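You operate a simulated robot arm through the tools that you are given. There is no shell and no other tool. Be economical: measure what you need, move in short steps, check, and stop when the job is done.

You run a simulated two-armed robot. Do the job below in one go: nothing can be reset, and whatever is moved stays where it is left.

TASK
On the top of the long table, fold the checked cloth in half, so that its two long edges meet.

Only the result counts: the job must be done as asked and must still hold three seconds after the hand-in. Knocking over, shifting, dropping, spilling or breaking anything else fails it. Flat cloth is picked up by pressing the open fingertips on it (5 to 10 N) and closing them slowly along it; thin cloth reads only 2 to 8 mm in the jaws.

THE ROBOT
Two 7-joint arms with two-finger parallel grippers on one trunk, on a base that drives. Base frame: it is fixed to the floor where the robot stands at the start and does not move with it; the origin is under the middle of the robot, x ahead of it, y to its left, z up. Units: mm, rad, N and s.
The left shoulder is at the start at [70, 188, 1165], the right one opposite. Places, roughly: checked cloth [500, 200, 800]; top of the long table [600, 200, 800]. Payload 3.91 kg a hand.
Tool frame (each hand has its own): the origin (TCP) lies between the finger pads and is the grasp point; the fingertips stand 30 mm ahead of it; z points along the fingers, y is the line along which they close. The gripper opens to 110 mm. The fingers are 20 mm wide and 10 mm thick; the gripper's body (48 by 112 mm) begins 55 mm behind the TCP.
Orientation is that of the tool frame in the base frame, as a unit quaternion [w, x, y, z]. With the fingers straight down and closing along the base's y, the tool's x points along the base's -x, its y along +y and its z along -z.

THE INTERFACE
- The arms move only by the tool apply_moves. It takes "left_moves", "right_moves" or both (then of equal length, played together; a hand with none holds still); each is a list that holds one entry, the list of rows, each a list of 7 numbers: the shift along the tool's x, y, z in m, then the turn, a rotation vector about the tool's x, y, z in rad, then the closure, from 0 (fully open) to 1 (shut). In form: [[[x, y, z, wx, wy, wz, jaw], ...]]. A call has 1 to 8 rows; each row is the pose to reach, as a shift and turn from the pose commanded when the call began, along the tool's axes at that moment. A row lasts 0.2 s, in which the tool goes at most 50 mm and 0.15 rad; a call with a longer step from one row to the next is refused whole, and so is a gripper value outside its range. Where a pose cannot be reached the arm comes as near as it can. A force on the tool above 40 N (or 10 N above the force at the start of the call, whichever is more), or a blocked arm, ends the call early, and 0.2 s more pass. Each finger travels about 72 mm/s and halts on what it meets, pressing with about 21 N; the grip force reading is that of the motor and also rises with nothing between the fingers. The clock runs only during rows and for 0.2 s after the last one: add rows that repeat a pose to give the fingers time. It gives the time, the measured TCP pose, the force on the tool (base axes), the opening and the grip force at its end, in the units of the frame above (readings bear some noise), with the torque about the TCP (base axes, N m) and any sound that the robot's microphone picked up.
- Cameras (640 x 400 px; columns grow to the right, rows downward): "scene" is now at [113.6, -12.5, 1359.4]; the picture's right is [-0.21, -0.98, 0.00], its down [-0.84, 0.18, -0.51] and it looks along [0.50, -0.11, -0.86] (base axes); focal length 214 px, centre (320, 200). "left" rides on the left gripper at [72, -17, -103] in its tool frame; the picture's right is [0.23, 0.97, 0.00], its down [-0.76, 0.18, -0.62] and it looks along [-0.61, 0.14, 0.78] (tool axes); focal length 222 px, centre (320, 200). "right" rides on the right gripper at [72, 17, -103] in its tool frame; the picture's right is [-0.23, 0.97, 0.00], its down [-0.76, -0.18, -0.62] and it looks along [-0.61, -0.14, 0.78] (tool axes); focal length 222 px, centre (320, 200). There is no depth. A picture from a camera that has moved, and an enlarged one, comes with that camera's place and axes in the base frame and with its lens.
- grab_frame(camera): a new picture of that camera. No time passes.
- slide_trunk(by): slides the trunk up (or, below 0, down) by that many mm; the arms and the scene camera ride with it, the base frame stays. It gives what a move gives, with no picture.
- drive_base(legs): drives the robot by 1 to 6 legs, each [ahead, turn to the left] in mm and rad, along the robot's own axes; the way and the turn of a leg run together, so that a leg with both is an arc; at most 1500 mm and 3.142 rad a leg. The arms and the cameras ride along, it lands a little off, and it stops where it bumps. It gives what a move gives.
- pan_tilt(pan, tilt): turns the head with the scene camera to pan (to the left, within 1.501 rad either way) and tilt (down, from -0.506 to 1.204), counted from straight ahead of the robot. It gives what a move gives.
- zoom(camera, box): a new picture of the part [left, top, right, bottom] of that camera's present view, enlarged. No time passes.
- finish_job(): hands the job in; it is judged then, once.

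Work in short steps. Places have to be worked out from the pictures, the camera data and where the tool is seen: move nearer, look again, correct. Check each grasp and each placing, and mend what went wrong. You have 120 turns and 88 pictures in all, those below and enlarged ones among them. Open the grippers and draw the arms clear of the work before you hand the job in, unless the task says otherwise; then end with one line.

The tools are called after ">>>" as a command line: name --argument value ..., lists and objects as JSON in quotes. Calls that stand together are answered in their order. apply_moves: Moves the arms, as the interface text tells. Its arguments: {"type":"object","properties":{"left_moves":{"type":"array","items":{"type":"array","items":{"type":"array","items":{"type":"number"}}}},"right_moves":{"type":"array","items":{"type":"array","items":{"type":"array","items":{"type":"number"}}}}},"required":[]} The other tools are called the same way: slide_trunk (by) slides the trunk up or down; drive_base (legs) drives the base; pan_tilt (pan, tilt) turns the head that bears the scene camera; grab_frame (camera) takes a picture; zoom (camera, box) takes an enlarged picture of a part of a camera's view; finish_job () hands the job in.

At the start:

```text
t: 0.0
left_tcp_pos: [425.9, 415.4, 1025.2]
left_tcp_rot: [0.0, 0.0, 1.0, -0.001]
left_wrist_force: [0.2, 0.0, 0.1]
left_wrist_torque: [0.04, 0.0, -0.03]
left_opening: 109.9
left_finger_force: 0.1
right_tcp_pos: [458.0, 9.4, 953.1]
right_tcp_rot: [0.001, 0.0, 1.0, 0.0]
right_wrist_force: [-0.3, 0.0, 0.6]
right_wrist_torque: [-0.02, 0.0, -0.01]
right_opening: 110.0
right_finger_force: 0.1
trunk travel left (down, up): [-675.0, 265.0]
robot x, y, heading: [4.4, -2.6, 0.001]
head pan, tilt: [-0.213, 1.031]
```

scene: 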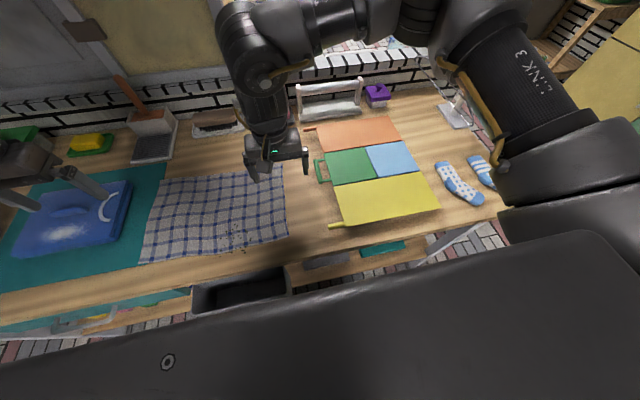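
right: 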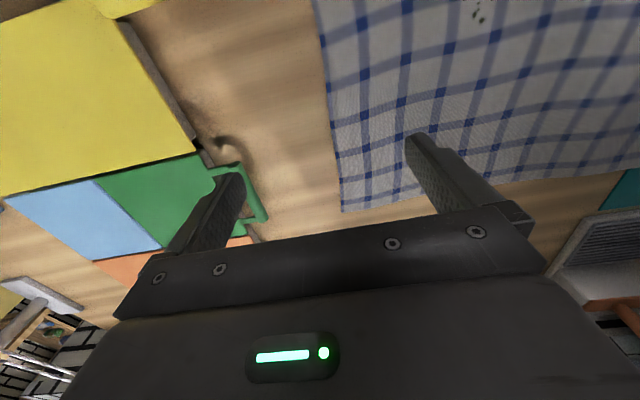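
left: 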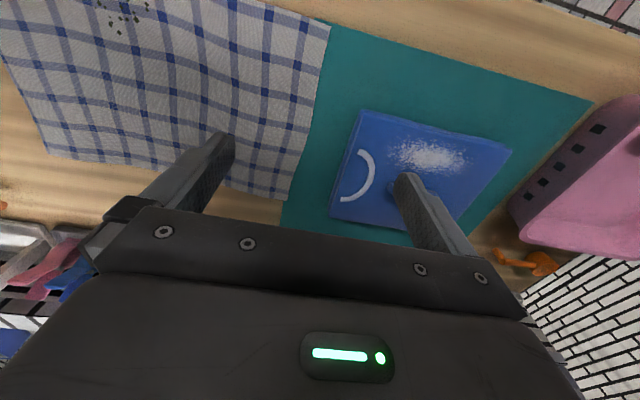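

I start with a closer look at the cloth, whose edges I judge to lie at about x 365–650, y 20–455.

>>> zoom --camera "scene" --box '[120, 150, 320, 275]'

>>> zoom --camera "left" --box '[0, 0, 340, 212]'

```text
3.20 times, centred on (220, 212) of scene
camera zoom: at [113.6, -12.5, 1359.4], right [-0.21, -0.98, 0.0], down [-0.84, 0.18, -0.51], along [0.5, -0.11, -0.86], focal length 686 px, centre (640, 160)
```

zoom: 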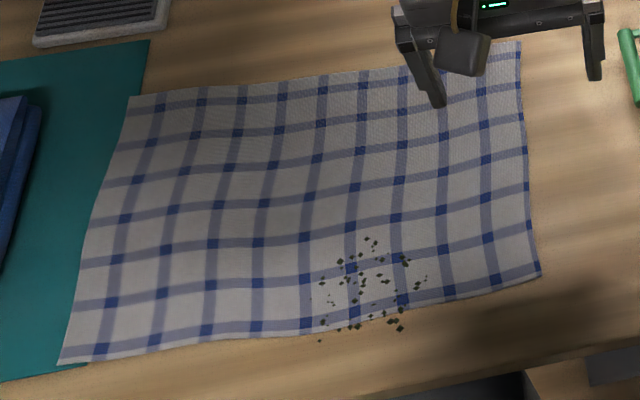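

```text
1.88 times, centred on (170, 106) of left
camera zoom: at [352.7, 399.0, 1129.0], right [-0.23, 0.97, 0.0], down [0.76, 0.18, 0.62], along [0.61, 0.14, -0.78], focal length 418 px, centre (602, 377)
```

zoom: 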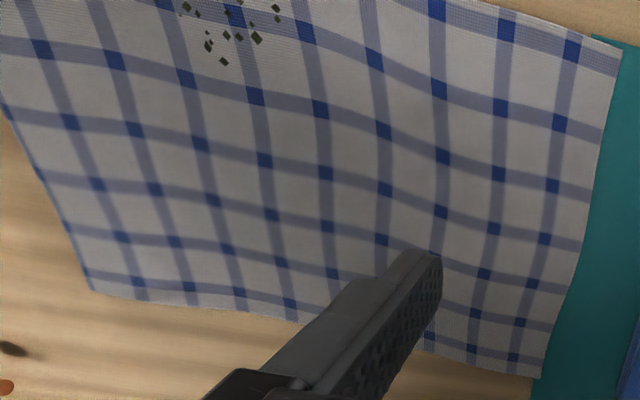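

The two views agree on a table top near z≈800, with far corners at about (622,399) and (607,8) and near corners at about (352,415) and (346,25). There are crumbs on the near half, so I'll bring the far edge over it and hover both hands above the far corners first.

>>> apply_moves --left_moves '[[[-0.03, -0.005, 0.024, 0, 0, 0, 0.3], [-0.06, -0.011, 0.048, 0, 0, 0, 0.5], [-0.09, -0.016, 0.072, 0, 0, 0, 0.64], [-0.12, -0.022, 0.097, 0, 0, 0, 0.64], [-0.15, -0.027, 0.121, 0, 0, 0, 0.64], [-0.181, -0.033, 0.145, 0, 0, 0, 0.64], [-0.181, -0.033, 0.145, 0, 0, 0, 0.64]]]' --right_moves '[[[-0.023, 0.003, 0.012, 0, 0, 0, 0.3], [-0.046, 0.006, 0.024, 0, 0, 0, 0.5], [-0.07, 0.009, 0.036, 0, 0, 0, 0.64], [-0.093, 0.012, 0.048, 0, 0, 0, 0.64], [-0.116, 0.016, 0.06, 0, 0, 0, 0.64], [-0.139, 0.019, 0.073, 0, 0, 0, 0.64], [-0.139, 0.019, 0.073, 0, 0, 0, 0.64]]]'

```text
t: 1.6
left_tcp_pos: [587.1, 388.1, 894.2]
left_tcp_rot: [0.001, -0.001, 1.0, 0.0]
left_wrist_force: [-0.3, 0.3, 0.3]
left_wrist_torque: [-0.02, 0.0, 0.01]
left_opening: 39.5
left_finger_force: 0.0
left hand out of reach, approached as far as the arm can: row 6, 7
right_tcp_pos: [589.9, 31.7, 882.2]
right_tcp_rot: [0.002, 0.001, 1.0, 0.001]
right_wrist_force: [-0.5, -0.3, 0.8]
right_wrist_torque: [0.03, -0.02, 0.0]
right_opening: 39.4
right_finger_force: 0.0
right hand out of reach, approached as far as the arm can: row 6, 7
trunk travel left (down, up): [-675.0, 265.0]
robot x, y, heading: [0.5, -1.7, -0.001]
head pan, tilt: [-0.213, 1.031]
```

Both arms are just at their reach limit. I look down to see how much room there is to drive forward a little.

>>> pan_tilt --pan 0.3 --tilt 1.2

>>> grab_frame --camera "scene"

>>> grab_frame --camera "left"

>>> grab_frame --camera "right"

```text
t: 2.5
left_tcp_pos: [586.6, 388.1, 893.9]
left_tcp_rot: [0.001, 0.0, 1.0, -0.001]
left_wrist_force: [0.0, 0.1, 0.0]
left_wrist_torque: [0.0, -0.01, -0.01]
left_opening: 39.8
left_finger_force: 0.0
right_tcp_pos: [590.1, 31.6, 882.3]
right_tcp_rot: [0.001, 0.002, 1.0, 0.0]
right_wrist_force: [1.0, -0.4, 0.3]
right_wrist_torque: [-0.01, 0.04, -0.01]
right_opening: 39.8
right_finger_force: 0.0
trunk travel left (down, up): [-675.0, 265.0]
robot x, y, heading: [3.4, -0.7, -0.001]
head pan, tilt: [0.3, 1.201]
```

```text
82 pictures are left
camera scene: at [100.8, 18.3, 1349.0], right [0.29, -0.96, 0.0], down [-0.89, -0.27, -0.36], along [0.35, 0.11, -0.93], focal length 214 px, centre (320, 200)
```

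scene: 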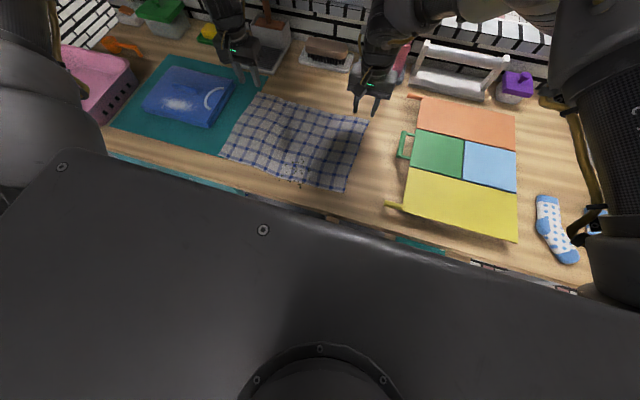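

```text
81 pictures are left
camera left: at [514.1, 372.4, 996.8], right [-0.23, 0.97, 0.0], down [0.76, 0.18, 0.62], along [0.61, 0.14, -0.78], focal length 222 px, centre (320, 200)
```

left: 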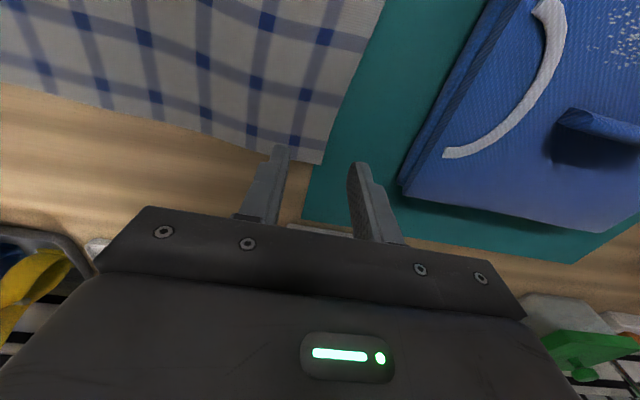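

```text
80 pictures are left
camera right: at [516.4, 49.0, 984.3], right [0.23, 0.97, 0.0], down [0.76, -0.18, 0.62], along [0.61, -0.14, -0.78], focal length 222 px, centre (320, 200)
```

right: 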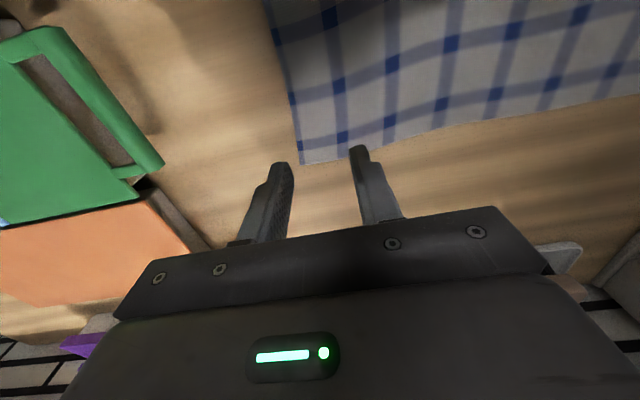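

The corners check out at (621,399) and (614,8), z≈800; I only lack about 20 mm of reach. I'll tilt the fingers outward 0.25 rad to gain it rather than drive toward the table.

>>> apply_moves --left_moves '[[[0, 0, 0, 0, -0.125, 0, 0.64], [0, 0, 0, 0, -0.25, 0, 0.64], [0, 0, 0, 0, -0.25, 0, 0.64]]]' --right_moves '[[[0, 0, 0, 0, -0.125, 0, 0.64], [0, 0, 0, 0, -0.25, 0, 0.64], [0, 0, 0, 0, -0.25, 0, 0.64]]]'

```text
t: 3.3
left_tcp_pos: [588.6, 388.3, 893.0]
left_tcp_rot: [0.124, 0.0, 0.992, 0.001]
left_wrist_force: [-0.5, -0.1, -0.1]
left_wrist_torque: [0.01, 0.0, 0.02]
left_opening: 39.5
left_finger_force: 0.1
right_tcp_pos: [589.5, 31.3, 881.4]
right_tcp_rot: [0.124, 0.0, 0.992, 0.0]
right_wrist_force: [0.6, 0.0, 0.0]
right_wrist_torque: [0.03, 0.0, 0.0]
right_opening: 39.4
right_finger_force: 0.1
trunk travel left (down, up): [-675.0, 265.0]
robot x, y, heading: [-1.3, -2.1, -0.001]
head pan, tilt: [0.3, 1.201]
```

The tilt worked. I move to just above the corners (tip height about 820), with a smaller opening so both fingers land on the cloth.

>>> apply_moves --left_moves '[[[-0.001, -0.009, 0.022, 0, 0, 0, 0.727], [-0.0024, -0.018, 0.045, 0, 0, 0, 0.727], [-0.0024, -0.018, 0.045, 0, 0, 0, 0.727]]]' --right_moves '[[[0, 0.003, 0.016, 0, 0, 0, 0.727], [0.0003, 0.006, 0.032, 0, 0, 0, 0.727], [0.0003, 0.006, 0.032, 0, 0, 0, 0.727]]]'

>>> grab_frame --camera "left"

>>> grab_frame --camera "right"

```text
t: 4.1
left_tcp_pos: [597.6, 373.1, 852.5]
left_tcp_rot: [0.125, 0.0, 0.992, -0.001]
left_wrist_force: [0.3, 1.0, 0.1]
left_wrist_torque: [-0.02, -0.01, -0.01]
left_opening: 30.0
left_finger_force: 0.0
left hand out of reach, approached as far as the arm can: row 2, 3
right_tcp_pos: [594.8, 37.8, 851.3]
right_tcp_rot: [0.125, -0.001, 0.992, 0.0]
right_wrist_force: [0.5, 0.8, 0.6]
right_wrist_torque: [-0.02, 0.0, 0.02]
right_opening: 30.0
right_finger_force: 0.1
trunk travel left (down, up): [-675.0, 265.0]
robot x, y, heading: [-2.8, 2.0, 0.005]
head pan, tilt: [0.3, 1.201]
```

```text
79 pictures are left
camera left: at [501.0, 357.5, 934.6], right [-0.22, 0.97, -0.06], down [0.58, 0.18, 0.79], along [0.78, 0.14, -0.61], focal length 222 px, centre (320, 200)
```

left: 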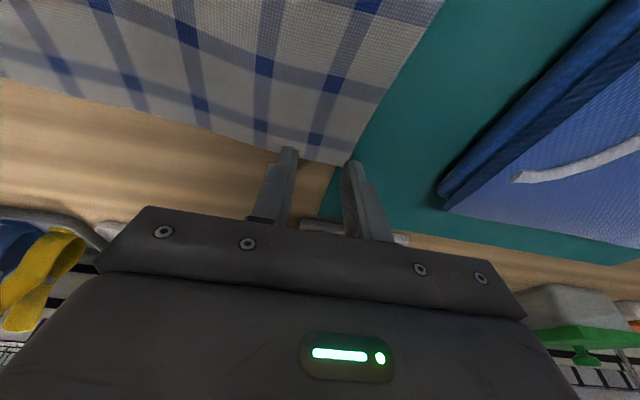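

```text
78 pictures are left
camera right: at [499.8, 54.3, 931.7], right [0.22, 0.97, 0.06], down [0.58, -0.18, 0.79], along [0.78, -0.14, -0.61], focal length 222 px, centre (320, 200)
```

right: 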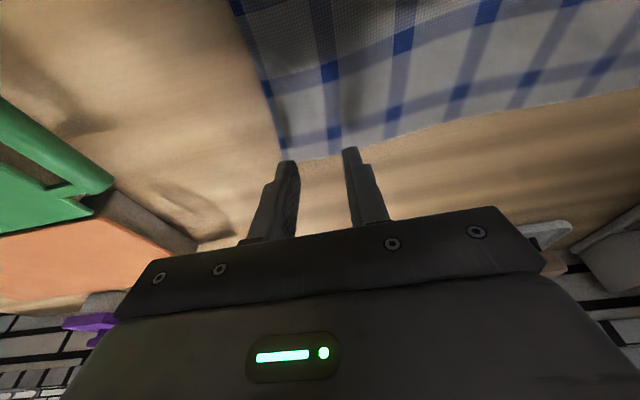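

Tips are about 12–15 mm inside the far edge and hover ~23 mm above it. I descend 19 mm and shift each hand slightly inward.

>>> apply_moves --left_moves '[[[0.001, -0.003, 0.009, 0, 0, 0, 0.727], [0.0035, -0.006, 0.019, 0, 0, 0, 0.727], [0.0035, -0.006, 0.019, 0, 0, 0, 0.727]]]' --right_moves '[[[0.002, 0.0015, 0.009, 0, 0, 0, 0.727], [0.0035, 0.003, 0.018, 0, 0, 0, 0.727], [0.0035, 0.003, 0.018, 0, 0, 0, 0.727]]]'

```text
t: 4.9
left_tcp_pos: [589.1, 375.0, 845.8]
left_tcp_rot: [0.126, 0.0, 0.992, 0.0]
left_wrist_force: [0.2, -0.1, -0.6]
left_wrist_torque: [0.02, -0.01, 0.01]
left_opening: 30.2
left_finger_force: 0.2
left hand out of reach, approached as far as the arm can: row 1, 2, 3
right_tcp_pos: [596.6, 38.6, 832.0]
right_tcp_rot: [0.126, 0.0, 0.992, 0.0]
right_wrist_force: [-0.2, -0.3, 0.7]
right_wrist_torque: [-0.01, 0.01, -0.01]
right_opening: 30.0
right_finger_force: 0.1
trunk travel left (down, up): [-675.0, 265.0]
robot x, y, heading: [0.2, -3.3, -0.002]
head pan, tilt: [0.3, 1.201]
```

The left arm is at its limit as it lowers; I tilt it another 0.2 rad and retry for the same tip point, leaving the right still.

>>> apply_moves --left_moves '[[[0, -0.002, 0.0, 0, -0.1, 0, 0.727], [0, -0.005, 0.004, 0, -0.2, 0, 0.727], [-0.0007, -0.008, 0.0136, 0, -0.2, 0, 0.727], [-0.0007, -0.008, 0.0136, 0, -0.2, 0, 0.727]]]'

>>> grab_frame --camera "left"

```text
t: 5.9
left_tcp_pos: [591.7, 366.0, 834.3]
left_tcp_rot: [0.224, 0.001, 0.975, -0.002]
left_wrist_force: [-0.5, 0.6, 2.4]
left_wrist_torque: [0.01, -0.04, 0.04]
left_opening: 29.4
left_finger_force: 0.1
left hand out of reach, approached as far as the arm can: row 3, 4
right_tcp_pos: [596.1, 41.0, 831.8]
right_tcp_rot: [0.124, 0.001, 0.992, 0.0]
right_wrist_force: [0.4, -0.5, 2.3]
right_wrist_torque: [-0.04, 0.01, -0.03]
right_opening: 30.1
right_finger_force: 0.1
trunk travel left (down, up): [-675.0, 265.0]
robot x, y, heading: [-1.0, 1.1, -0.002]
head pan, tilt: [0.3, 1.201]
```

```text
77 pictures are left
camera left: at [481.2, 351.0, 895.7], right [-0.2, 0.97, -0.1], down [0.41, 0.18, 0.89], along [0.89, 0.14, -0.44], focal length 222 px, centre (320, 200)
```

left: 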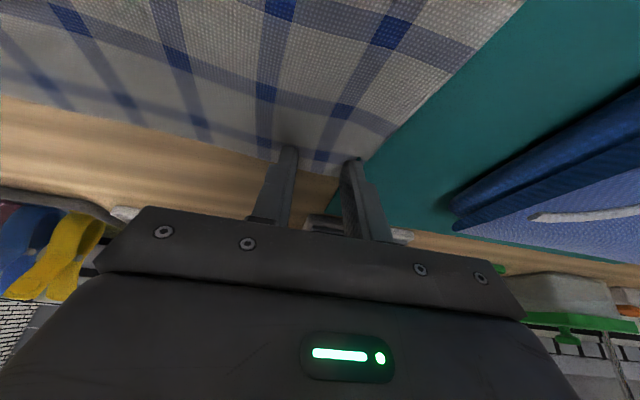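

The left tips just touch, but with a steep tilt and on one edge. Lowering the trunk will bring the shoulders to a better height, so I lift both hands 110 mm, ease the left tilt, then slide down.

>>> apply_moves --left_moves '[[[-0.016, 0, -0.033, 0, 0, 0, 0.727], [-0.032, 0, -0.066, 0, 0.1, 0, 0.727], [-0.048, 0, -0.099, 0, 0.2, 0, 0.727], [-0.048, 0, -0.099, 0, 0.2, 0, 0.727]]]' --right_moves '[[[-0.009, 0, -0.036, 0, 0, 0, 0.727], [-0.018, 0, -0.072, 0, 0, 0, 0.727], [-0.027, 0, -0.107, 0, 0, 0, 0.727], [-0.027, 0, -0.107, 0, 0, 0, 0.727]]]'

>>> slide_trunk --by -90

```text
t: 6.9
left_tcp_pos: [593.0, 367.2, 945.5]
left_tcp_rot: [0.123, 0.0, 0.992, -0.001]
left_wrist_force: [0.3, -0.2, 1.0]
left_wrist_torque: [-0.01, 0.01, 0.0]
left_opening: 30.2
left_finger_force: 0.1
right_tcp_pos: [594.0, 39.7, 941.7]
right_tcp_rot: [0.124, 0.0, 0.992, 0.001]
right_wrist_force: [0.3, -0.7, 0.5]
right_wrist_torque: [-0.01, 0.0, 0.04]
right_opening: 29.9
right_finger_force: 0.2
trunk travel left (down, up): [-675.0, 265.0]
robot x, y, heading: [-2.4, 2.7, 0.003]
head pan, tilt: [0.3, 1.201]
```

```text
t: 8.2
left_tcp_pos: [592.6, 367.2, 855.8]
left_tcp_rot: [0.124, 0.0, 0.992, 0.0]
left_wrist_force: [-0.2, -0.2, -1.1]
left_wrist_torque: [0.01, -0.01, -0.02]
left_opening: 30.0
left_finger_force: 0.0
right_tcp_pos: [593.3, 38.9, 852.2]
right_tcp_rot: [0.125, -0.001, 0.992, 0.0]
right_wrist_force: [0.5, -0.3, 1.0]
right_wrist_torque: [-0.02, -0.01, 0.0]
right_opening: 29.9
right_finger_force: 0.1
trunk travel left (down, up): [-585.0, 355.0]
robot x, y, heading: [-4.7, 0.0, 0.001]
head pan, tilt: [0.3, 1.201]
```

Now lower both again toward the cloth, aiming for TCP z≈832 at x≈600.

>>> apply_moves --left_moves '[[[-0.002, 0, 0.012, 0, 0, 0, 0.727], [-0.0037, 0, 0.0236, 0, 0, 0, 0.727], [-0.0037, 0, 0.0236, 0, 0, 0, 0.727]]]' --right_moves '[[[0.0005, 0, 0.01, 0, 0, 0, 0.727], [0.001, 0.001, 0.0204, 0, 0, 0, 0.727], [0.001, 0.001, 0.0204, 0, 0, 0, 0.727]]]'

```text
t: 9.0
left_tcp_pos: [601.6, 365.8, 835.8]
left_tcp_rot: [0.125, 0.0, 0.992, 0.0]
left_wrist_force: [-2.4, 0.1, 4.5]
left_wrist_torque: [0.13, 0.07, 0.05]
left_opening: 30.3
left_finger_force: 0.1
right_tcp_pos: [597.6, 38.7, 832.2]
right_tcp_rot: [0.126, 0.0, 0.992, 0.0]
right_wrist_force: [0.2, -0.4, 4.3]
right_wrist_torque: [-0.05, 0.02, -0.01]
right_opening: 30.4
right_finger_force: 0.2
trunk travel left (down, up): [-585.0, 355.0]
robot x, y, heading: [1.5, -3.3, -0.001]
head pan, tilt: [0.3, 1.201]
```

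Both hands are in reach and touching the cloth with about 4.5 N. I press 1 mm further and close slowly.

>>> apply_moves --left_moves '[[[0.0002, 0, 0.001, 0, 0, 0, 0.727], [0.0002, 0, 0.001, 0, 0, 0, 0.77], [0.0002, 0, 0.001, 0, 0, 0, 0.82], [0.0002, 0, 0.001, 0, 0, 0, 0.87], [0.0002, 0, 0.001, 0, 0, 0, 0.92], [0.0002, 0, 0.001, 0, 0, 0, 0.97], [0.0002, 0, 0.001, 0, 0, 0, 1.0], [0.0002, 0, 0.001, 0, 0, 0, 1.0]]]' --right_moves '[[[0.0002, 0, 0.001, 0, 0, 0, 0.727], [0.0002, 0, 0.001, 0, 0, 0, 0.77], [0.0002, 0, 0.001, 0, 0, 0, 0.82], [0.0002, 0, 0.001, 0, 0, 0, 0.87], [0.0002, 0, 0.001, 0, 0, 0, 0.92], [0.0002, 0, 0.001, 0, 0, 0, 0.97], [0.0002, 0, 0.001, 0, 0, 0, 1.0], [0.0002, 0, 0.001, 0, 0, 0, 1.0]]]'

>>> grab_frame --camera "left"

>>> grab_frame --camera "right"

```text
t: 10.8
left_tcp_pos: [600.9, 365.6, 833.3]
left_tcp_rot: [0.126, 0.0, 0.992, 0.0]
left_wrist_force: [-0.1, 0.5, 0.1]
left_wrist_torque: [-0.01, -0.03, -0.01]
left_opening: 0.0
left_finger_force: 20.8
right_tcp_pos: [596.4, 39.3, 832.7]
right_tcp_rot: [0.126, 0.0, 0.992, 0.0]
right_wrist_force: [3.6, -0.1, 24.0]
right_wrist_torque: [-0.04, -0.08, 0.0]
right_opening: 2.2
right_finger_force: 20.6
trunk travel left (down, up): [-585.0, 355.0]
robot x, y, heading: [-0.4, -1.4, -0.003]
head pan, tilt: [0.3, 1.201]
```

```text
76 pictures are left
camera left: at [504.4, 350.2, 915.9], right [-0.22, 0.97, -0.06], down [0.58, 0.18, 0.79], along [0.78, 0.14, -0.61], focal length 222 px, centre (320, 200)
```

left: 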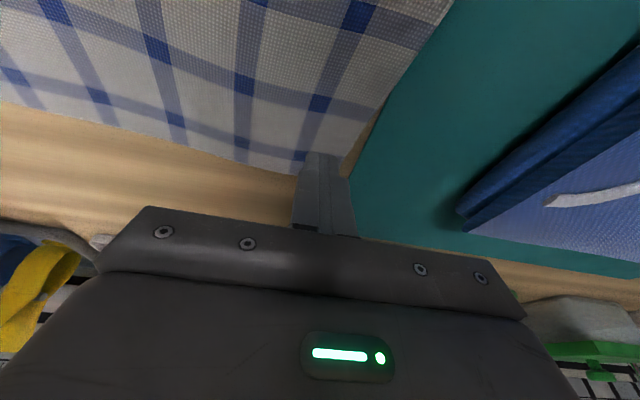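

```text
75 pictures are left
camera right: at [501.5, 56.6, 913.4], right [0.22, 0.97, 0.06], down [0.58, -0.18, 0.79], along [0.78, -0.14, -0.6], focal length 222 px, centre (320, 200)
```

right: 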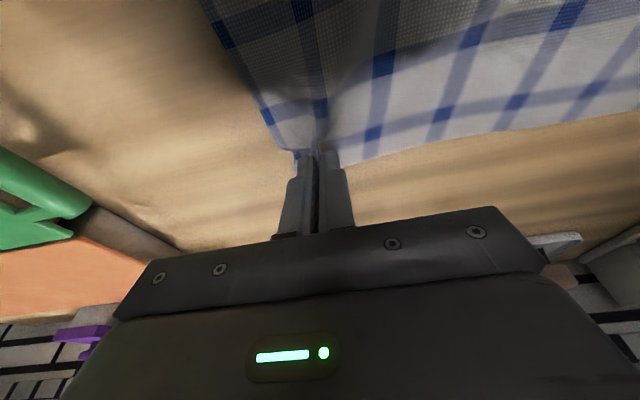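

The right hand holds the cloth (2.2 mm) but the left closed empty. I lift the left a little, reopen, shift inward 8 mm, and press down again.

>>> apply_moves --left_moves '[[[-0.0015, 0, -0.006, 0, 0, 0, 1.0], [-0.0025, -0.004, -0.01, 0, 0, 0, 0.85], [-0.0025, -0.008, -0.01, 0, 0, 0, 0.72], [-0.0025, -0.008, -0.01, 0, 0, 0, 0.72], [-0.001, -0.008, -0.004, 0, 0, 0, 0.72], [0, -0.008, 0.0, 0, 0, 0, 0.72], [0.0003, -0.008, 0.001, 0, 0, 0, 0.72]]]'

>>> grab_frame --camera "left"

```text
t: 12.4
left_tcp_pos: [601.5, 358.5, 833.4]
left_tcp_rot: [0.126, 0.001, 0.992, 0.0]
left_wrist_force: [0.7, -0.1, 0.5]
left_wrist_torque: [-0.01, 0.0, -0.01]
left_opening: 30.9
left_finger_force: 0.1
right_tcp_pos: [598.1, 38.7, 832.0]
right_tcp_rot: [0.126, -0.001, 0.992, 0.0]
right_wrist_force: [5.7, -1.3, 28.3]
right_wrist_torque: [-0.04, -0.18, 0.0]
right_opening: 2.2
right_finger_force: 20.4
trunk travel left (down, up): [-585.0, 355.0]
robot x, y, heading: [0.2, -2.4, -0.001]
head pan, tilt: [0.3, 1.201]
```

```text
74 pictures are left
camera left: at [504.5, 342.4, 915.3], right [-0.22, 0.97, -0.06], down [0.58, 0.18, 0.79], along [0.78, 0.14, -0.61], focal length 222 px, centre (320, 200)
```

left: 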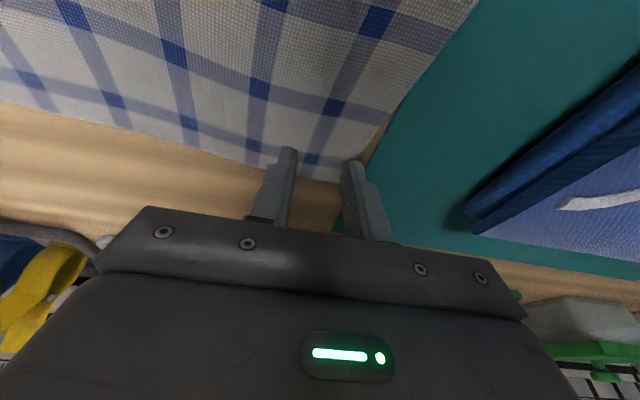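

Left has no contact yet and the right presses a bit hard. I lower the left 2.5 mm and lift the right 2 mm.

>>> apply_moves --left_moves '[[[0.0003, 0, 0.0012, 0, 0, 0, 0.72], [0.0006, 0, 0.0025, 0, 0, 0, 0.72], [0.0006, 0, 0.0025, 0, 0, 0, 0.72]]]' --right_moves '[[[-0.0003, 0, -0.001, 0, 0, 0, 1.0], [-0.0005, 0, -0.002, 0, 0, 0, 1.0], [-0.0005, 0, -0.002, 0, 0, 0, 1.0]]]'

```text
t: 13.2
left_tcp_pos: [600.3, 358.6, 833.5]
left_tcp_rot: [0.128, 0.0, 0.992, 0.001]
left_wrist_force: [-1.9, 3.2, 22.7]
left_wrist_torque: [0.31, 0.11, 0.02]
left_opening: 31.2
left_finger_force: 0.1
right_tcp_pos: [594.7, 40.5, 831.2]
right_tcp_rot: [0.124, -0.001, 0.992, 0.0]
right_wrist_force: [1.4, 1.1, 4.7]
right_wrist_torque: [0.03, -0.06, 0.0]
right_opening: 2.5
right_finger_force: 21.2
trunk travel left (down, up): [-585.0, 355.0]
robot x, y, heading: [0.4, -0.6, 0.001]
head pan, tilt: [0.3, 1.201]
```

All the left load sits on the outer finger (it may be over the mat's edge). I shift 8 mm further in with a narrower opening and press again more gently.

>>> apply_moves --left_moves '[[[-0.001, 0, -0.004, 0, 0, 0, 0.72], [-0.0015, -0.008, -0.006, 0, 0, 0, 0.79], [-0.0015, -0.008, -0.006, 0, 0, 0, 0.79], [-0.0005, -0.008, -0.003, 0, 0, 0, 0.79], [-0.0003, -0.008, -0.0015, 0, 0, 0, 0.79], [-0.0003, -0.008, -0.0015, 0, 0, 0, 0.79]]]'

```text
t: 14.6
left_tcp_pos: [601.0, 350.3, 832.7]
left_tcp_rot: [0.126, 0.0, 0.992, 0.0]
left_wrist_force: [-2.5, 1.8, 11.5]
left_wrist_torque: [0.09, 0.05, 0.02]
left_opening: 22.9
left_finger_force: 0.0
right_tcp_pos: [596.7, 38.4, 833.0]
right_tcp_rot: [0.125, 0.001, 0.992, 0.0]
right_wrist_force: [0.1, 0.3, 2.4]
right_wrist_torque: [0.0, -0.02, -0.01]
right_opening: 2.4
right_finger_force: 21.0
trunk travel left (down, up): [-585.0, 355.0]
robot x, y, heading: [-0.2, -3.0, 0.001]
head pan, tilt: [0.3, 1.201]
```

Force is 11.5 N and better balanced between the fingers. I close slowly, easing off slightly.

>>> apply_moves --left_moves '[[[0, 0, -0.0002, 0, 0, 0, 0.81], [0, 0, -0.0002, 0, 0, 0, 0.84], [0, 0, -0.0002, 0, 0, 0, 0.87], [0, 0, -0.0002, 0, 0, 0, 0.9], [0, 0, -0.0002, 0, 0, 0, 0.93], [0, 0, -0.0002, 0, 0, 0, 0.96], [0, 0, -0.0002, 0, 0, 0, 1.0], [0, 0, -0.0002, 0, 0, 0, 1.0]]]'

>>> grab_frame --camera "left"

```text
t: 16.4
left_tcp_pos: [600.3, 349.3, 833.0]
left_tcp_rot: [0.126, 0.001, 0.992, -0.001]
left_wrist_force: [0.7, -5.1, 16.8]
left_wrist_torque: [-0.09, 0.01, -0.07]
left_opening: 2.3
left_finger_force: 21.0
right_tcp_pos: [596.9, 39.2, 833.5]
right_tcp_rot: [0.125, 0.0, 0.992, 0.001]
right_wrist_force: [0.2, 5.7, -0.7]
right_wrist_torque: [0.17, 0.01, -0.02]
right_opening: 2.5
right_finger_force: 21.3
trunk travel left (down, up): [-585.0, 355.0]
robot x, y, heading: [-2.0, 1.3, -0.004]
head pan, tilt: [0.3, 1.201]
```

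```text
73 pictures are left
camera left: at [504.3, 333.9, 914.6], right [-0.22, 0.97, -0.06], down [0.58, 0.18, 0.79], along [0.78, 0.14, -0.61], focal length 222 px, centre (320, 200)
```

left: 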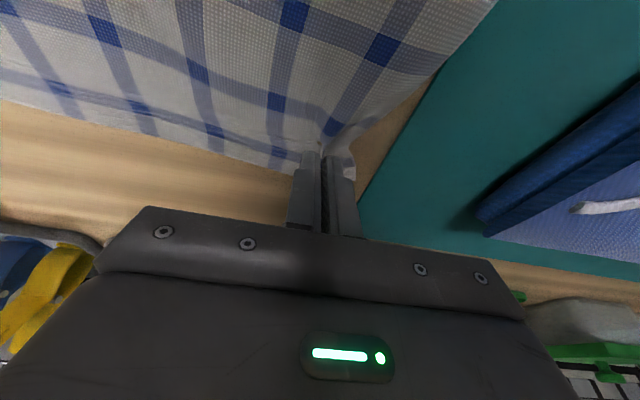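

Both hands now hold (2.3 and 2.5 mm), with light tension between them. I lift both together on an arc of 120 mm radius about the fold line x≈485, up to the top of the arc.

>>> apply_moves --left_moves '[[[-0.0035, -0.002, -0.0229, 0, 0, 0, 1], [-0.0025, -0.003, -0.0461, 0, 0, 0, 1], [0.0033, -0.003, -0.0685, 0, 0, 0, 1], [0.0132, -0.003, -0.0894, 0, 0, 0, 1], [0.0272, -0.003, -0.1083, 0, 0, 0, 1], [0.0446, -0.003, -0.124, 0, 0, 0, 1], [0.0647, -0.003, -0.1361, 0, 0, 0, 1], [0.0868, -0.003, -0.1441, 0, 0, 0, 1]]]' --right_moves '[[[-0.0035, 0.002, -0.0229, 0, 0, 0, 1], [-0.0025, 0.003, -0.0461, 0, 0, 0, 1], [0.0033, 0.003, -0.0685, 0, 0, 0, 1], [0.0132, 0.003, -0.0894, 0, 0, 0, 1], [0.0272, 0.003, -0.1083, 0, 0, 0, 1], [0.0446, 0.003, -0.124, 0, 0, 0, 1], [0.0647, 0.003, -0.1361, 0, 0, 0, 1], [0.0868, 0.003, -0.1441, 0, 0, 0, 1]]]'

>>> grab_frame --camera "scene"

>>> grab_frame --camera "left"

>>> grab_frame --camera "right"

```text
t: 18.2
left_tcp_pos: [480.1, 348.1, 950.1]
left_tcp_rot: [0.126, 0.0, 0.992, 0.0]
left_wrist_force: [-0.6, -3.4, 0.1]
left_wrist_torque: [-0.09, -0.02, -0.01]
left_opening: 1.9
left_finger_force: 21.2
right_tcp_pos: [476.1, 42.2, 951.4]
right_tcp_rot: [0.125, -0.001, 0.992, 0.0]
right_wrist_force: [0.5, 3.0, -0.3]
right_wrist_torque: [0.08, 0.02, -0.02]
right_opening: 2.5
right_finger_force: 20.9
trunk travel left (down, up): [-585.0, 355.0]
robot x, y, heading: [-1.1, -2.0, 0.001]
head pan, tilt: [0.3, 1.201]
```

```text
72 pictures are left
camera scene: at [99.3, 18.5, 1259.1], right [0.3, -0.96, 0.0], down [-0.89, -0.28, -0.36], along [0.35, 0.11, -0.93], focal length 214 px, centre (320, 200)
```

scene: 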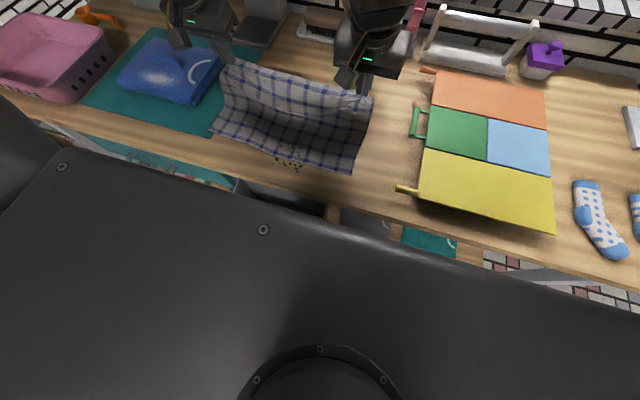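

```text
71 pictures are left
camera left: at [383.6, 331.8, 1032.5], right [-0.22, 0.97, -0.06], down [0.58, 0.18, 0.79], along [0.78, 0.14, -0.61], focal length 222 px, centre (320, 200)
```

left: 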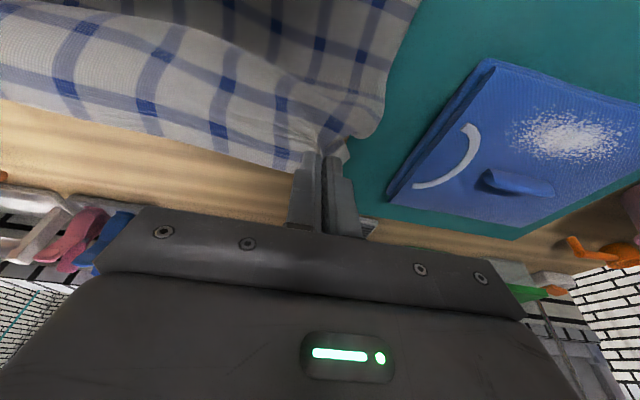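

```text
70 pictures are left
camera right: at [381.0, 59.6, 1033.1], right [0.22, 0.97, 0.06], down [0.58, -0.18, 0.79], along [0.78, -0.14, -0.61], focal length 222 px, centre (320, 200)
```

right: 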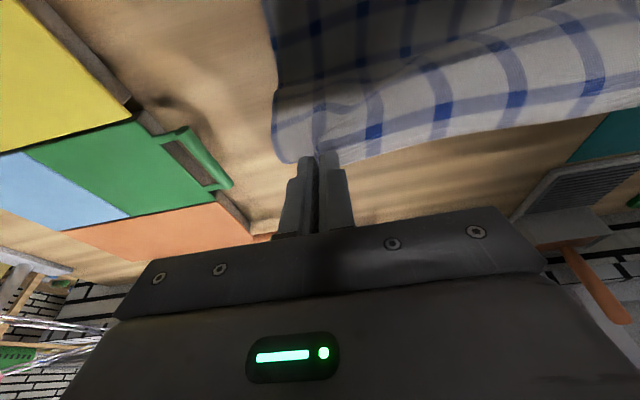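

The cloth hangs neatly from both hands and the near half hasn't moved. I carry on over the arc toward the robot, tilting the fingers further outward so the edge flips over, and shift 14 mm left to match the near corners; I stop before the last drop.

>>> apply_moves --left_moves '[[[0.026, 0.003, -0.0044, 0, -0.056, 0, 1], [0.0522, 0.006, -0.0044, 0, -0.112, 0, 1], [0.0775, 0.009, 0.0002, 0, -0.169, 0, 1], [0.1009, 0.012, 0.0091, 0, -0.225, 0, 1], [0.1214, 0.014, 0.022, 0, -0.281, 0, 1], [0.1385, 0.016, 0.0383, 0, -0.337, 0, 1], [0.1385, 0.016, 0.0383, 0, -0.337, 0, 1]]]' --right_moves '[[[0.026, 0.003, -0.0044, 0, -0.056, 0, 1], [0.0522, 0.006, -0.0044, 0, -0.112, 0, 1], [0.0775, 0.009, 0.0002, 0, -0.169, 0, 1], [0.1009, 0.012, 0.0091, 0, -0.225, 0, 1], [0.1214, 0.014, 0.022, 0, -0.281, 0, 1], [0.1385, 0.016, 0.0383, 0, -0.337, 0, 1], [0.1385, 0.016, 0.0383, 0, -0.337, 0, 1]]]'

>>> grab_frame --camera "scene"

>>> grab_frame --camera "left"

>>> grab_frame --camera "right"

```text
t: 19.8
left_tcp_pos: [413.5, 396.3, 874.6]
left_tcp_rot: [0.29, 0.0, 0.957, -0.002]
left_wrist_force: [-4.5, -26.3, -0.4]
left_wrist_torque: [-0.81, 0.11, -0.21]
left_opening: 1.3
left_finger_force: 20.7
left hand out of reach, approached as far as the arm can: row 3, 4, 5, 6, 7
right_tcp_pos: [363.8, 52.2, 888.9]
right_tcp_rot: [0.288, 0.001, 0.958, 0.002]
right_wrist_force: [2.8, 27.5, -0.6]
right_wrist_torque: [0.79, -0.08, 0.23]
right_opening: 3.1
right_finger_force: 21.2
right hand out of reach, approached as far as the arm can: row 6, 7
trunk travel left (down, up): [-585.0, 355.0]
robot x, y, heading: [3.3, -2.8, -0.002]
head pan, tilt: [0.3, 1.201]
```

```text
69 pictures are left
camera scene: at [98.5, 18.9, 1259.2], right [0.3, -0.96, 0.0], down [-0.89, -0.28, -0.36], along [0.35, 0.11, -0.93], focal length 214 px, centre (320, 200)
```

scene: 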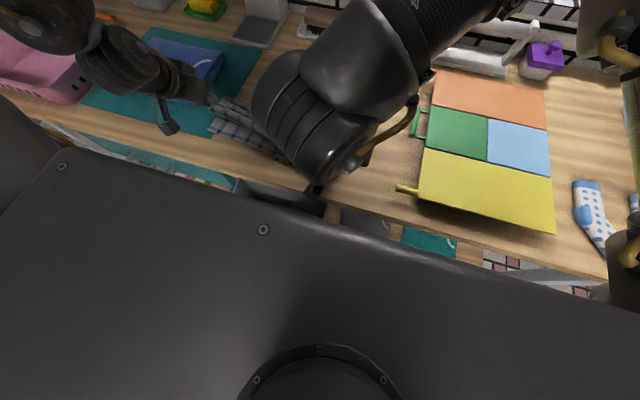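

```text
68 pictures are left
camera left: at [296.3, 380.4, 920.7], right [-0.19, 0.97, -0.13], down [0.29, 0.18, 0.94], along [0.94, 0.14, -0.31], focal length 222 px, centre (320, 200)
```

left: 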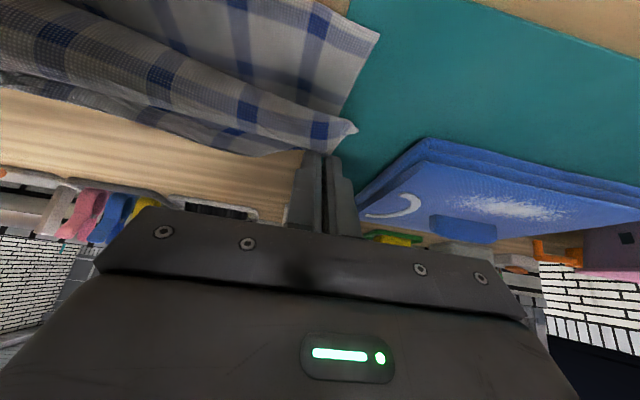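

```text
67 pictures are left
camera right: at [247.0, 67.9, 933.7], right [0.19, 0.97, 0.13], down [0.29, -0.18, 0.94], along [0.94, -0.14, -0.32], focal length 222 px, centre (320, 200)
```

right: 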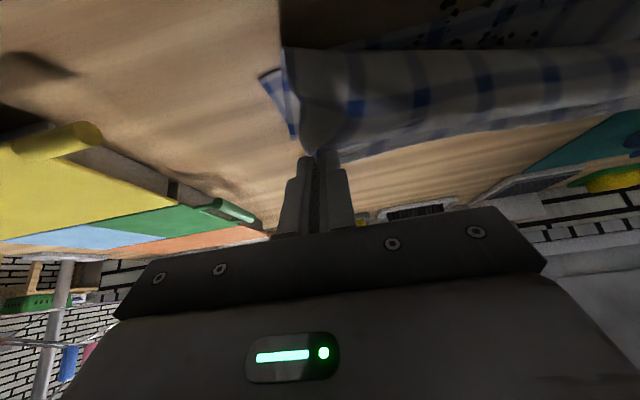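

The tilted pose ran out of reach and the left hand drifted outward, pulling the cloth taut (27 N). I bring the left back inward and undo the extra tilt on both.

>>> apply_moves --left_moves '[[[-0.0028, -0.016, -0.004, 0, 0.11, 0, 1], [-0.0028, -0.028, -0.004, 0, 0.22, 0, 1], [-0.0028, -0.033, -0.004, 0, 0.337, 0, 1], [-0.0028, -0.033, -0.004, 0, 0.337, 0, 1]]]' --right_moves '[[[0, 0.004, 0, 0, 0.11, 0, 1], [0, 0.006, 0, 0, 0.22, 0, 1], [0, 0.006, 0, 0, 0.337, 0, 1], [0, 0.006, 0, 0, 0.337, 0, 1]]]'

>>> grab_frame --camera "left"

>>> grab_frame --camera "right"

```text
t: 20.8
left_tcp_pos: [415.3, 363.5, 879.0]
left_tcp_rot: [0.125, 0.0, 0.992, 0.0]
left_wrist_force: [-0.8, 0.6, 0.6]
left_wrist_torque: [-0.01, -0.01, -0.04]
left_opening: 1.4
left_finger_force: 21.1
right_tcp_pos: [365.3, 55.4, 886.0]
right_tcp_rot: [0.125, 0.0, 0.992, -0.002]
right_wrist_force: [0.0, 0.9, 0.6]
right_wrist_torque: [-0.01, 0.0, -0.02]
right_opening: 2.1
right_finger_force: 20.9
trunk travel left (down, up): [-585.0, 355.0]
robot x, y, heading: [0.2, 3.6, 0.003]
head pan, tilt: [0.3, 1.201]
```

```text
66 pictures are left
camera left: at [319.9, 347.0, 961.0], right [-0.22, 0.97, -0.06], down [0.58, 0.18, 0.79], along [0.78, 0.14, -0.61], focal length 222 px, centre (320, 200)
```

left: 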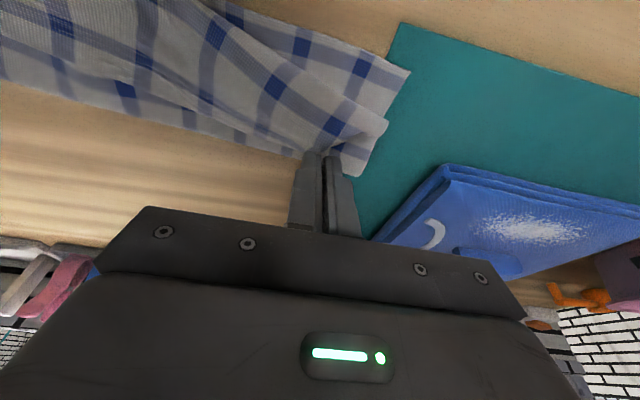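

```text
65 pictures are left
camera right: at [270.4, 73.7, 968.3], right [0.22, 0.97, 0.05], down [0.58, -0.18, 0.79], along [0.78, -0.14, -0.61], focal length 222 px, centre (320, 200)
```

right: 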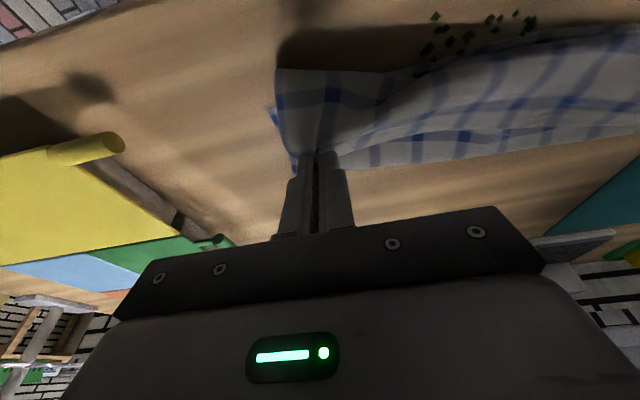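

Tension is gone, but the near half may have been dragged a bit. I go back to the top of the arc to get a clear view.

>>> apply_moves --left_moves '[[[-0.016, -0.003, -0.0105, 0, 0, 0, 1], [-0.032, -0.006, -0.021, 0, 0, 0, 1], [-0.048, -0.009, -0.0315, 0, 0, 0, 1], [-0.0645, -0.012, -0.042, 0, 0, 0, 1], [-0.0806, -0.015, -0.0525, 0, 0, 0, 1], [-0.0806, -0.015, -0.0525, 0, 0, 0, 1]]]' --right_moves '[[[-0.0247, -0.003, -0.007, 0, 0, 0, 1], [-0.0494, -0.005, -0.014, 0, 0, 0, 1], [-0.0742, -0.008, -0.021, 0, 0, 0, 1], [-0.0989, -0.01, -0.028, 0, 0, 0, 1], [-0.1236, -0.013, -0.0353, 0, 0, 0, 1], [-0.1236, -0.013, -0.0353, 0, 0, 0, 1]]]'

>>> zoom --camera "scene" --box '[190, 40, 400, 172]'

```text
t: 22.2
left_tcp_pos: [481.6, 347.7, 948.5]
left_tcp_rot: [0.125, 0.0, 0.992, 0.0]
left_wrist_force: [-0.2, 0.9, -0.3]
left_wrist_torque: [-0.01, 0.0, 0.01]
left_opening: 1.4
left_finger_force: 21.1
right_tcp_pos: [477.0, 42.7, 952.0]
right_tcp_rot: [0.126, 0.001, 0.992, 0.0]
right_wrist_force: [-0.1, 0.7, 1.1]
right_wrist_torque: [0.01, -0.02, -0.01]
right_opening: 2.4
right_finger_force: 21.1
trunk travel left (down, up): [-585.0, 355.0]
robot x, y, heading: [-1.2, 1.4, -0.003]
head pan, tilt: [0.3, 1.201]
```

```text
3.03 times, centred on (295, 106) of scene
camera zoom: at [100.5, 18.6, 1259.0], right [0.3, -0.96, 0.0], down [-0.89, -0.28, -0.36], along [0.35, 0.11, -0.93], focal length 650 px, centre (396, 485)
```

zoom: 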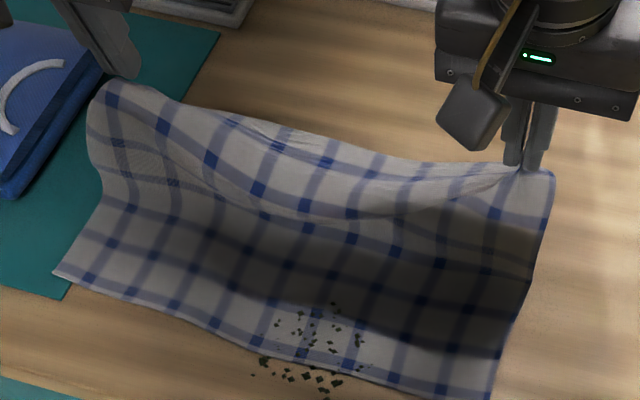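

The near edge is now at about (373,420)–(366,23) with the cloth smooth and slack. I redo the second half of the arc, this time bringing the tools upright, which should stay in reach.

>>> apply_moves --left_moves '[[[0.0188, 0.004, -0.0026, 0, 0.042, 0, 1], [0.038, 0.008, -0.001, 0, 0.084, 0, 1], [0.0569, 0.012, 0.0049, 0, 0.126, 0, 1], [0.0746, 0.016, 0.0147, 0, 0.168, 0, 1], [0.0905, 0.02, 0.0281, 0, 0.21, 0, 1], [0.1039, 0.024, 0.0446, 0, 0.252, 0, 1], [0.1039, 0.024, 0.0446, 0, 0.252, 0, 1]]]' --right_moves '[[[0.0188, 0.002, -0.0026, 0, 0.042, 0, 1], [0.038, 0.004, -0.001, 0, 0.084, 0, 1], [0.0569, 0.006, 0.0049, 0, 0.126, 0, 1], [0.0746, 0.008, 0.0147, 0, 0.168, 0, 1], [0.0905, 0.009, 0.0281, 0, 0.21, 0, 1], [0.1039, 0.01, 0.0446, 0, 0.252, 0, 1], [0.1039, 0.01, 0.0446, 0, 0.252, 0, 1]]]'

>>> grab_frame --camera "left"

>>> grab_frame --camera "right"

```text
t: 23.8
left_tcp_pos: [390.0, 371.7, 881.0]
left_tcp_rot: [-0.001, -0.001, 1.0, 0.0]
left_wrist_force: [0.8, -0.2, -0.1]
left_wrist_torque: [-0.02, -0.01, 0.04]
left_opening: 1.3
left_finger_force: 21.4
right_tcp_pos: [386.3, 52.2, 883.3]
right_tcp_rot: [-0.001, 0.0, 1.0, 0.0]
right_wrist_force: [-0.6, 0.6, 0.0]
right_wrist_torque: [0.02, -0.04, 0.0]
right_opening: 2.1
right_finger_force: 21.0
trunk travel left (down, up): [-585.0, 355.0]
robot x, y, heading: [-0.2, 0.4, -0.002]
head pan, tilt: [0.3, 1.201]
```

```text
63 pictures are left
camera left: at [318.2, 355.0, 983.4], right [-0.23, 0.97, 0.0], down [0.76, 0.18, 0.62], along [0.61, 0.14, -0.78], focal length 222 px, centre (320, 200)
```

left: 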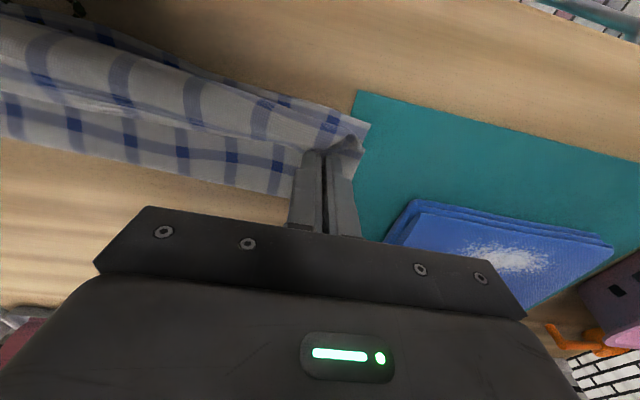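

```text
62 pictures are left
camera right: at [315.2, 69.1, 985.1], right [0.23, 0.97, 0.0], down [0.76, -0.18, 0.62], along [0.61, -0.14, -0.78], focal length 222 px, centre (320, 200)
```

right: 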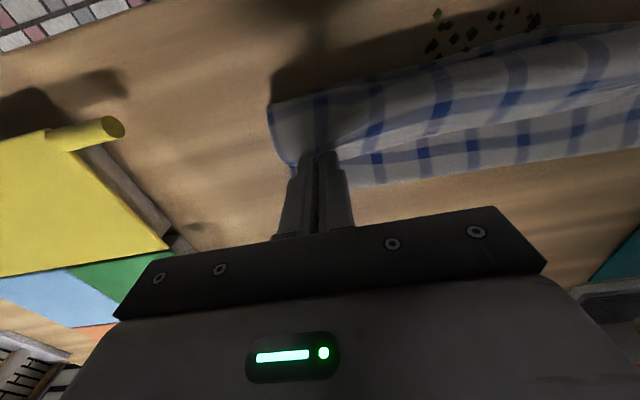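

Everything is in reach and slack, and the near corner is still at about (374,410). I lower both hands to just above the near edge.

>>> apply_moves --left_moves '[[[0.002, 0.003, 0.011, 0, 0, 0, 1], [0.004, 0.006, 0.022, 0, 0, 0, 1], [0.006, 0.008, 0.033, 0, 0, 0, 1], [0.007, 0.008, 0.041, 0, 0, 0, 1], [0.007, 0.008, 0.041, 0, 0, 0, 1]]]' --right_moves '[[[0.002, 0.001, 0.011, 0, 0, 0, 1], [0.004, 0.002, 0.022, 0, 0, 0, 1], [0.006, 0.003, 0.033, 0, 0, 0, 1], [0.007, 0.003, 0.043, 0, 0, 0, 1], [0.007, 0.003, 0.043, 0, 0, 0, 1]]]'

>>> grab_frame --camera "left"

>>> grab_frame --camera "right"

```text
t: 25.0
left_tcp_pos: [384.9, 379.3, 837.8]
left_tcp_rot: [-0.001, 0.0, 1.0, 0.0]
left_wrist_force: [0.9, -1.0, -0.2]
left_wrist_torque: [-0.04, 0.0, 0.02]
left_opening: 1.2
left_finger_force: 21.5
right_tcp_pos: [380.3, 55.6, 839.6]
right_tcp_rot: [0.0, 0.0, 1.0, 0.0]
right_wrist_force: [-0.4, 1.1, 1.2]
right_wrist_torque: [0.02, 0.02, -0.01]
right_opening: 2.3
right_finger_force: 21.1
trunk travel left (down, up): [-585.0, 355.0]
robot x, y, heading: [-0.1, -2.5, 0.002]
head pan, tilt: [0.3, 1.201]
```

```text
61 pictures are left
camera left: at [311.6, 362.7, 942.1], right [-0.23, 0.97, 0.0], down [0.76, 0.18, 0.62], along [0.61, 0.14, -0.78], focal length 222 px, centre (320, 200)
```

left: 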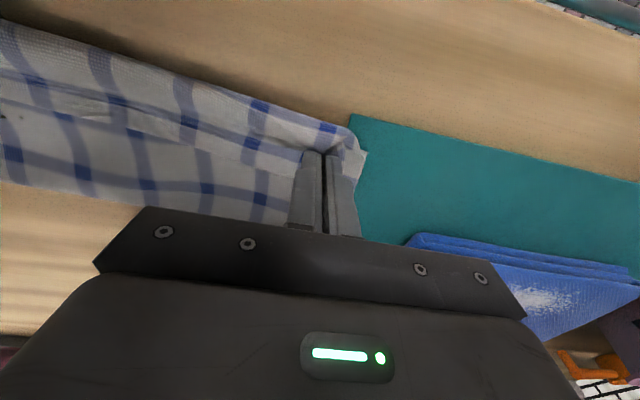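

```text
60 pictures are left
camera right: at [308.7, 72.8, 942.2], right [0.23, 0.97, 0.0], down [0.76, -0.18, 0.62], along [0.61, -0.14, -0.78], focal length 222 px, centre (320, 200)
```

right: 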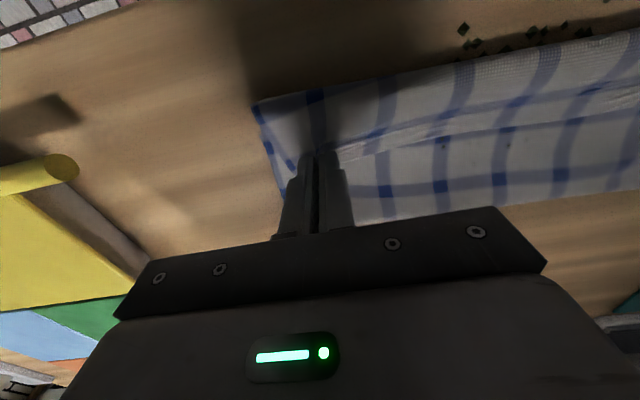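

There's a bulge on the robot side of the grips; I need another angle before releasing.

>>> zoom --camera "scene" --box '[180, 60, 420, 210]'

>>> zoom --camera "right" --box '[220, 20, 640, 282]'

```text
2.67 times, centred on (300, 135) of scene
camera zoom: at [100.5, 18.3, 1259.0], right [0.3, -0.96, 0.0], down [-0.89, -0.28, -0.36], along [0.35, 0.11, -0.93], focal length 572 px, centre (373, 373)
```

zoom: 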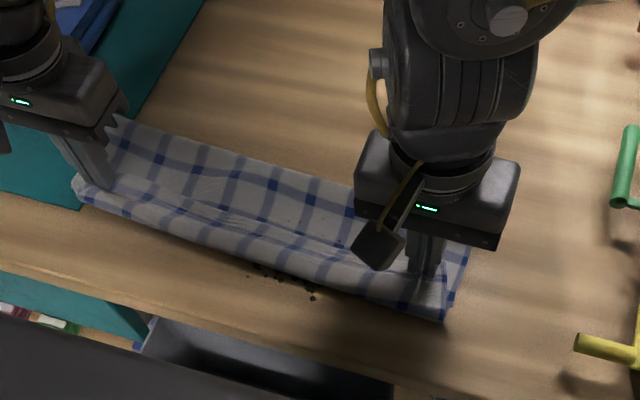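

```text
1.52 times, centred on (430, 151) of right
camera zoom: at [308.7, 72.8, 942.2], right [0.23, 0.97, 0.0], down [0.76, -0.18, 0.62], along [0.61, -0.14, -0.78], focal length 338 px, centre (152, 275)
```

zoom: 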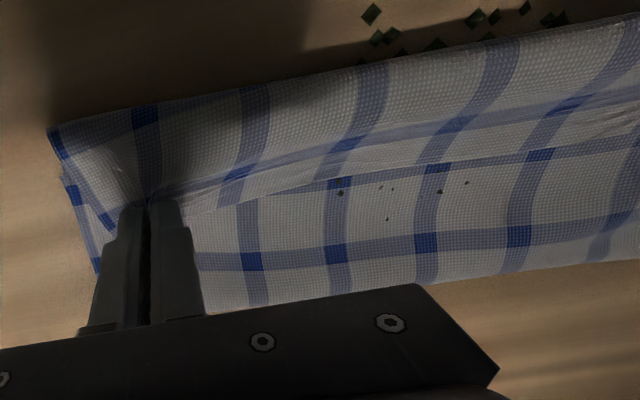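

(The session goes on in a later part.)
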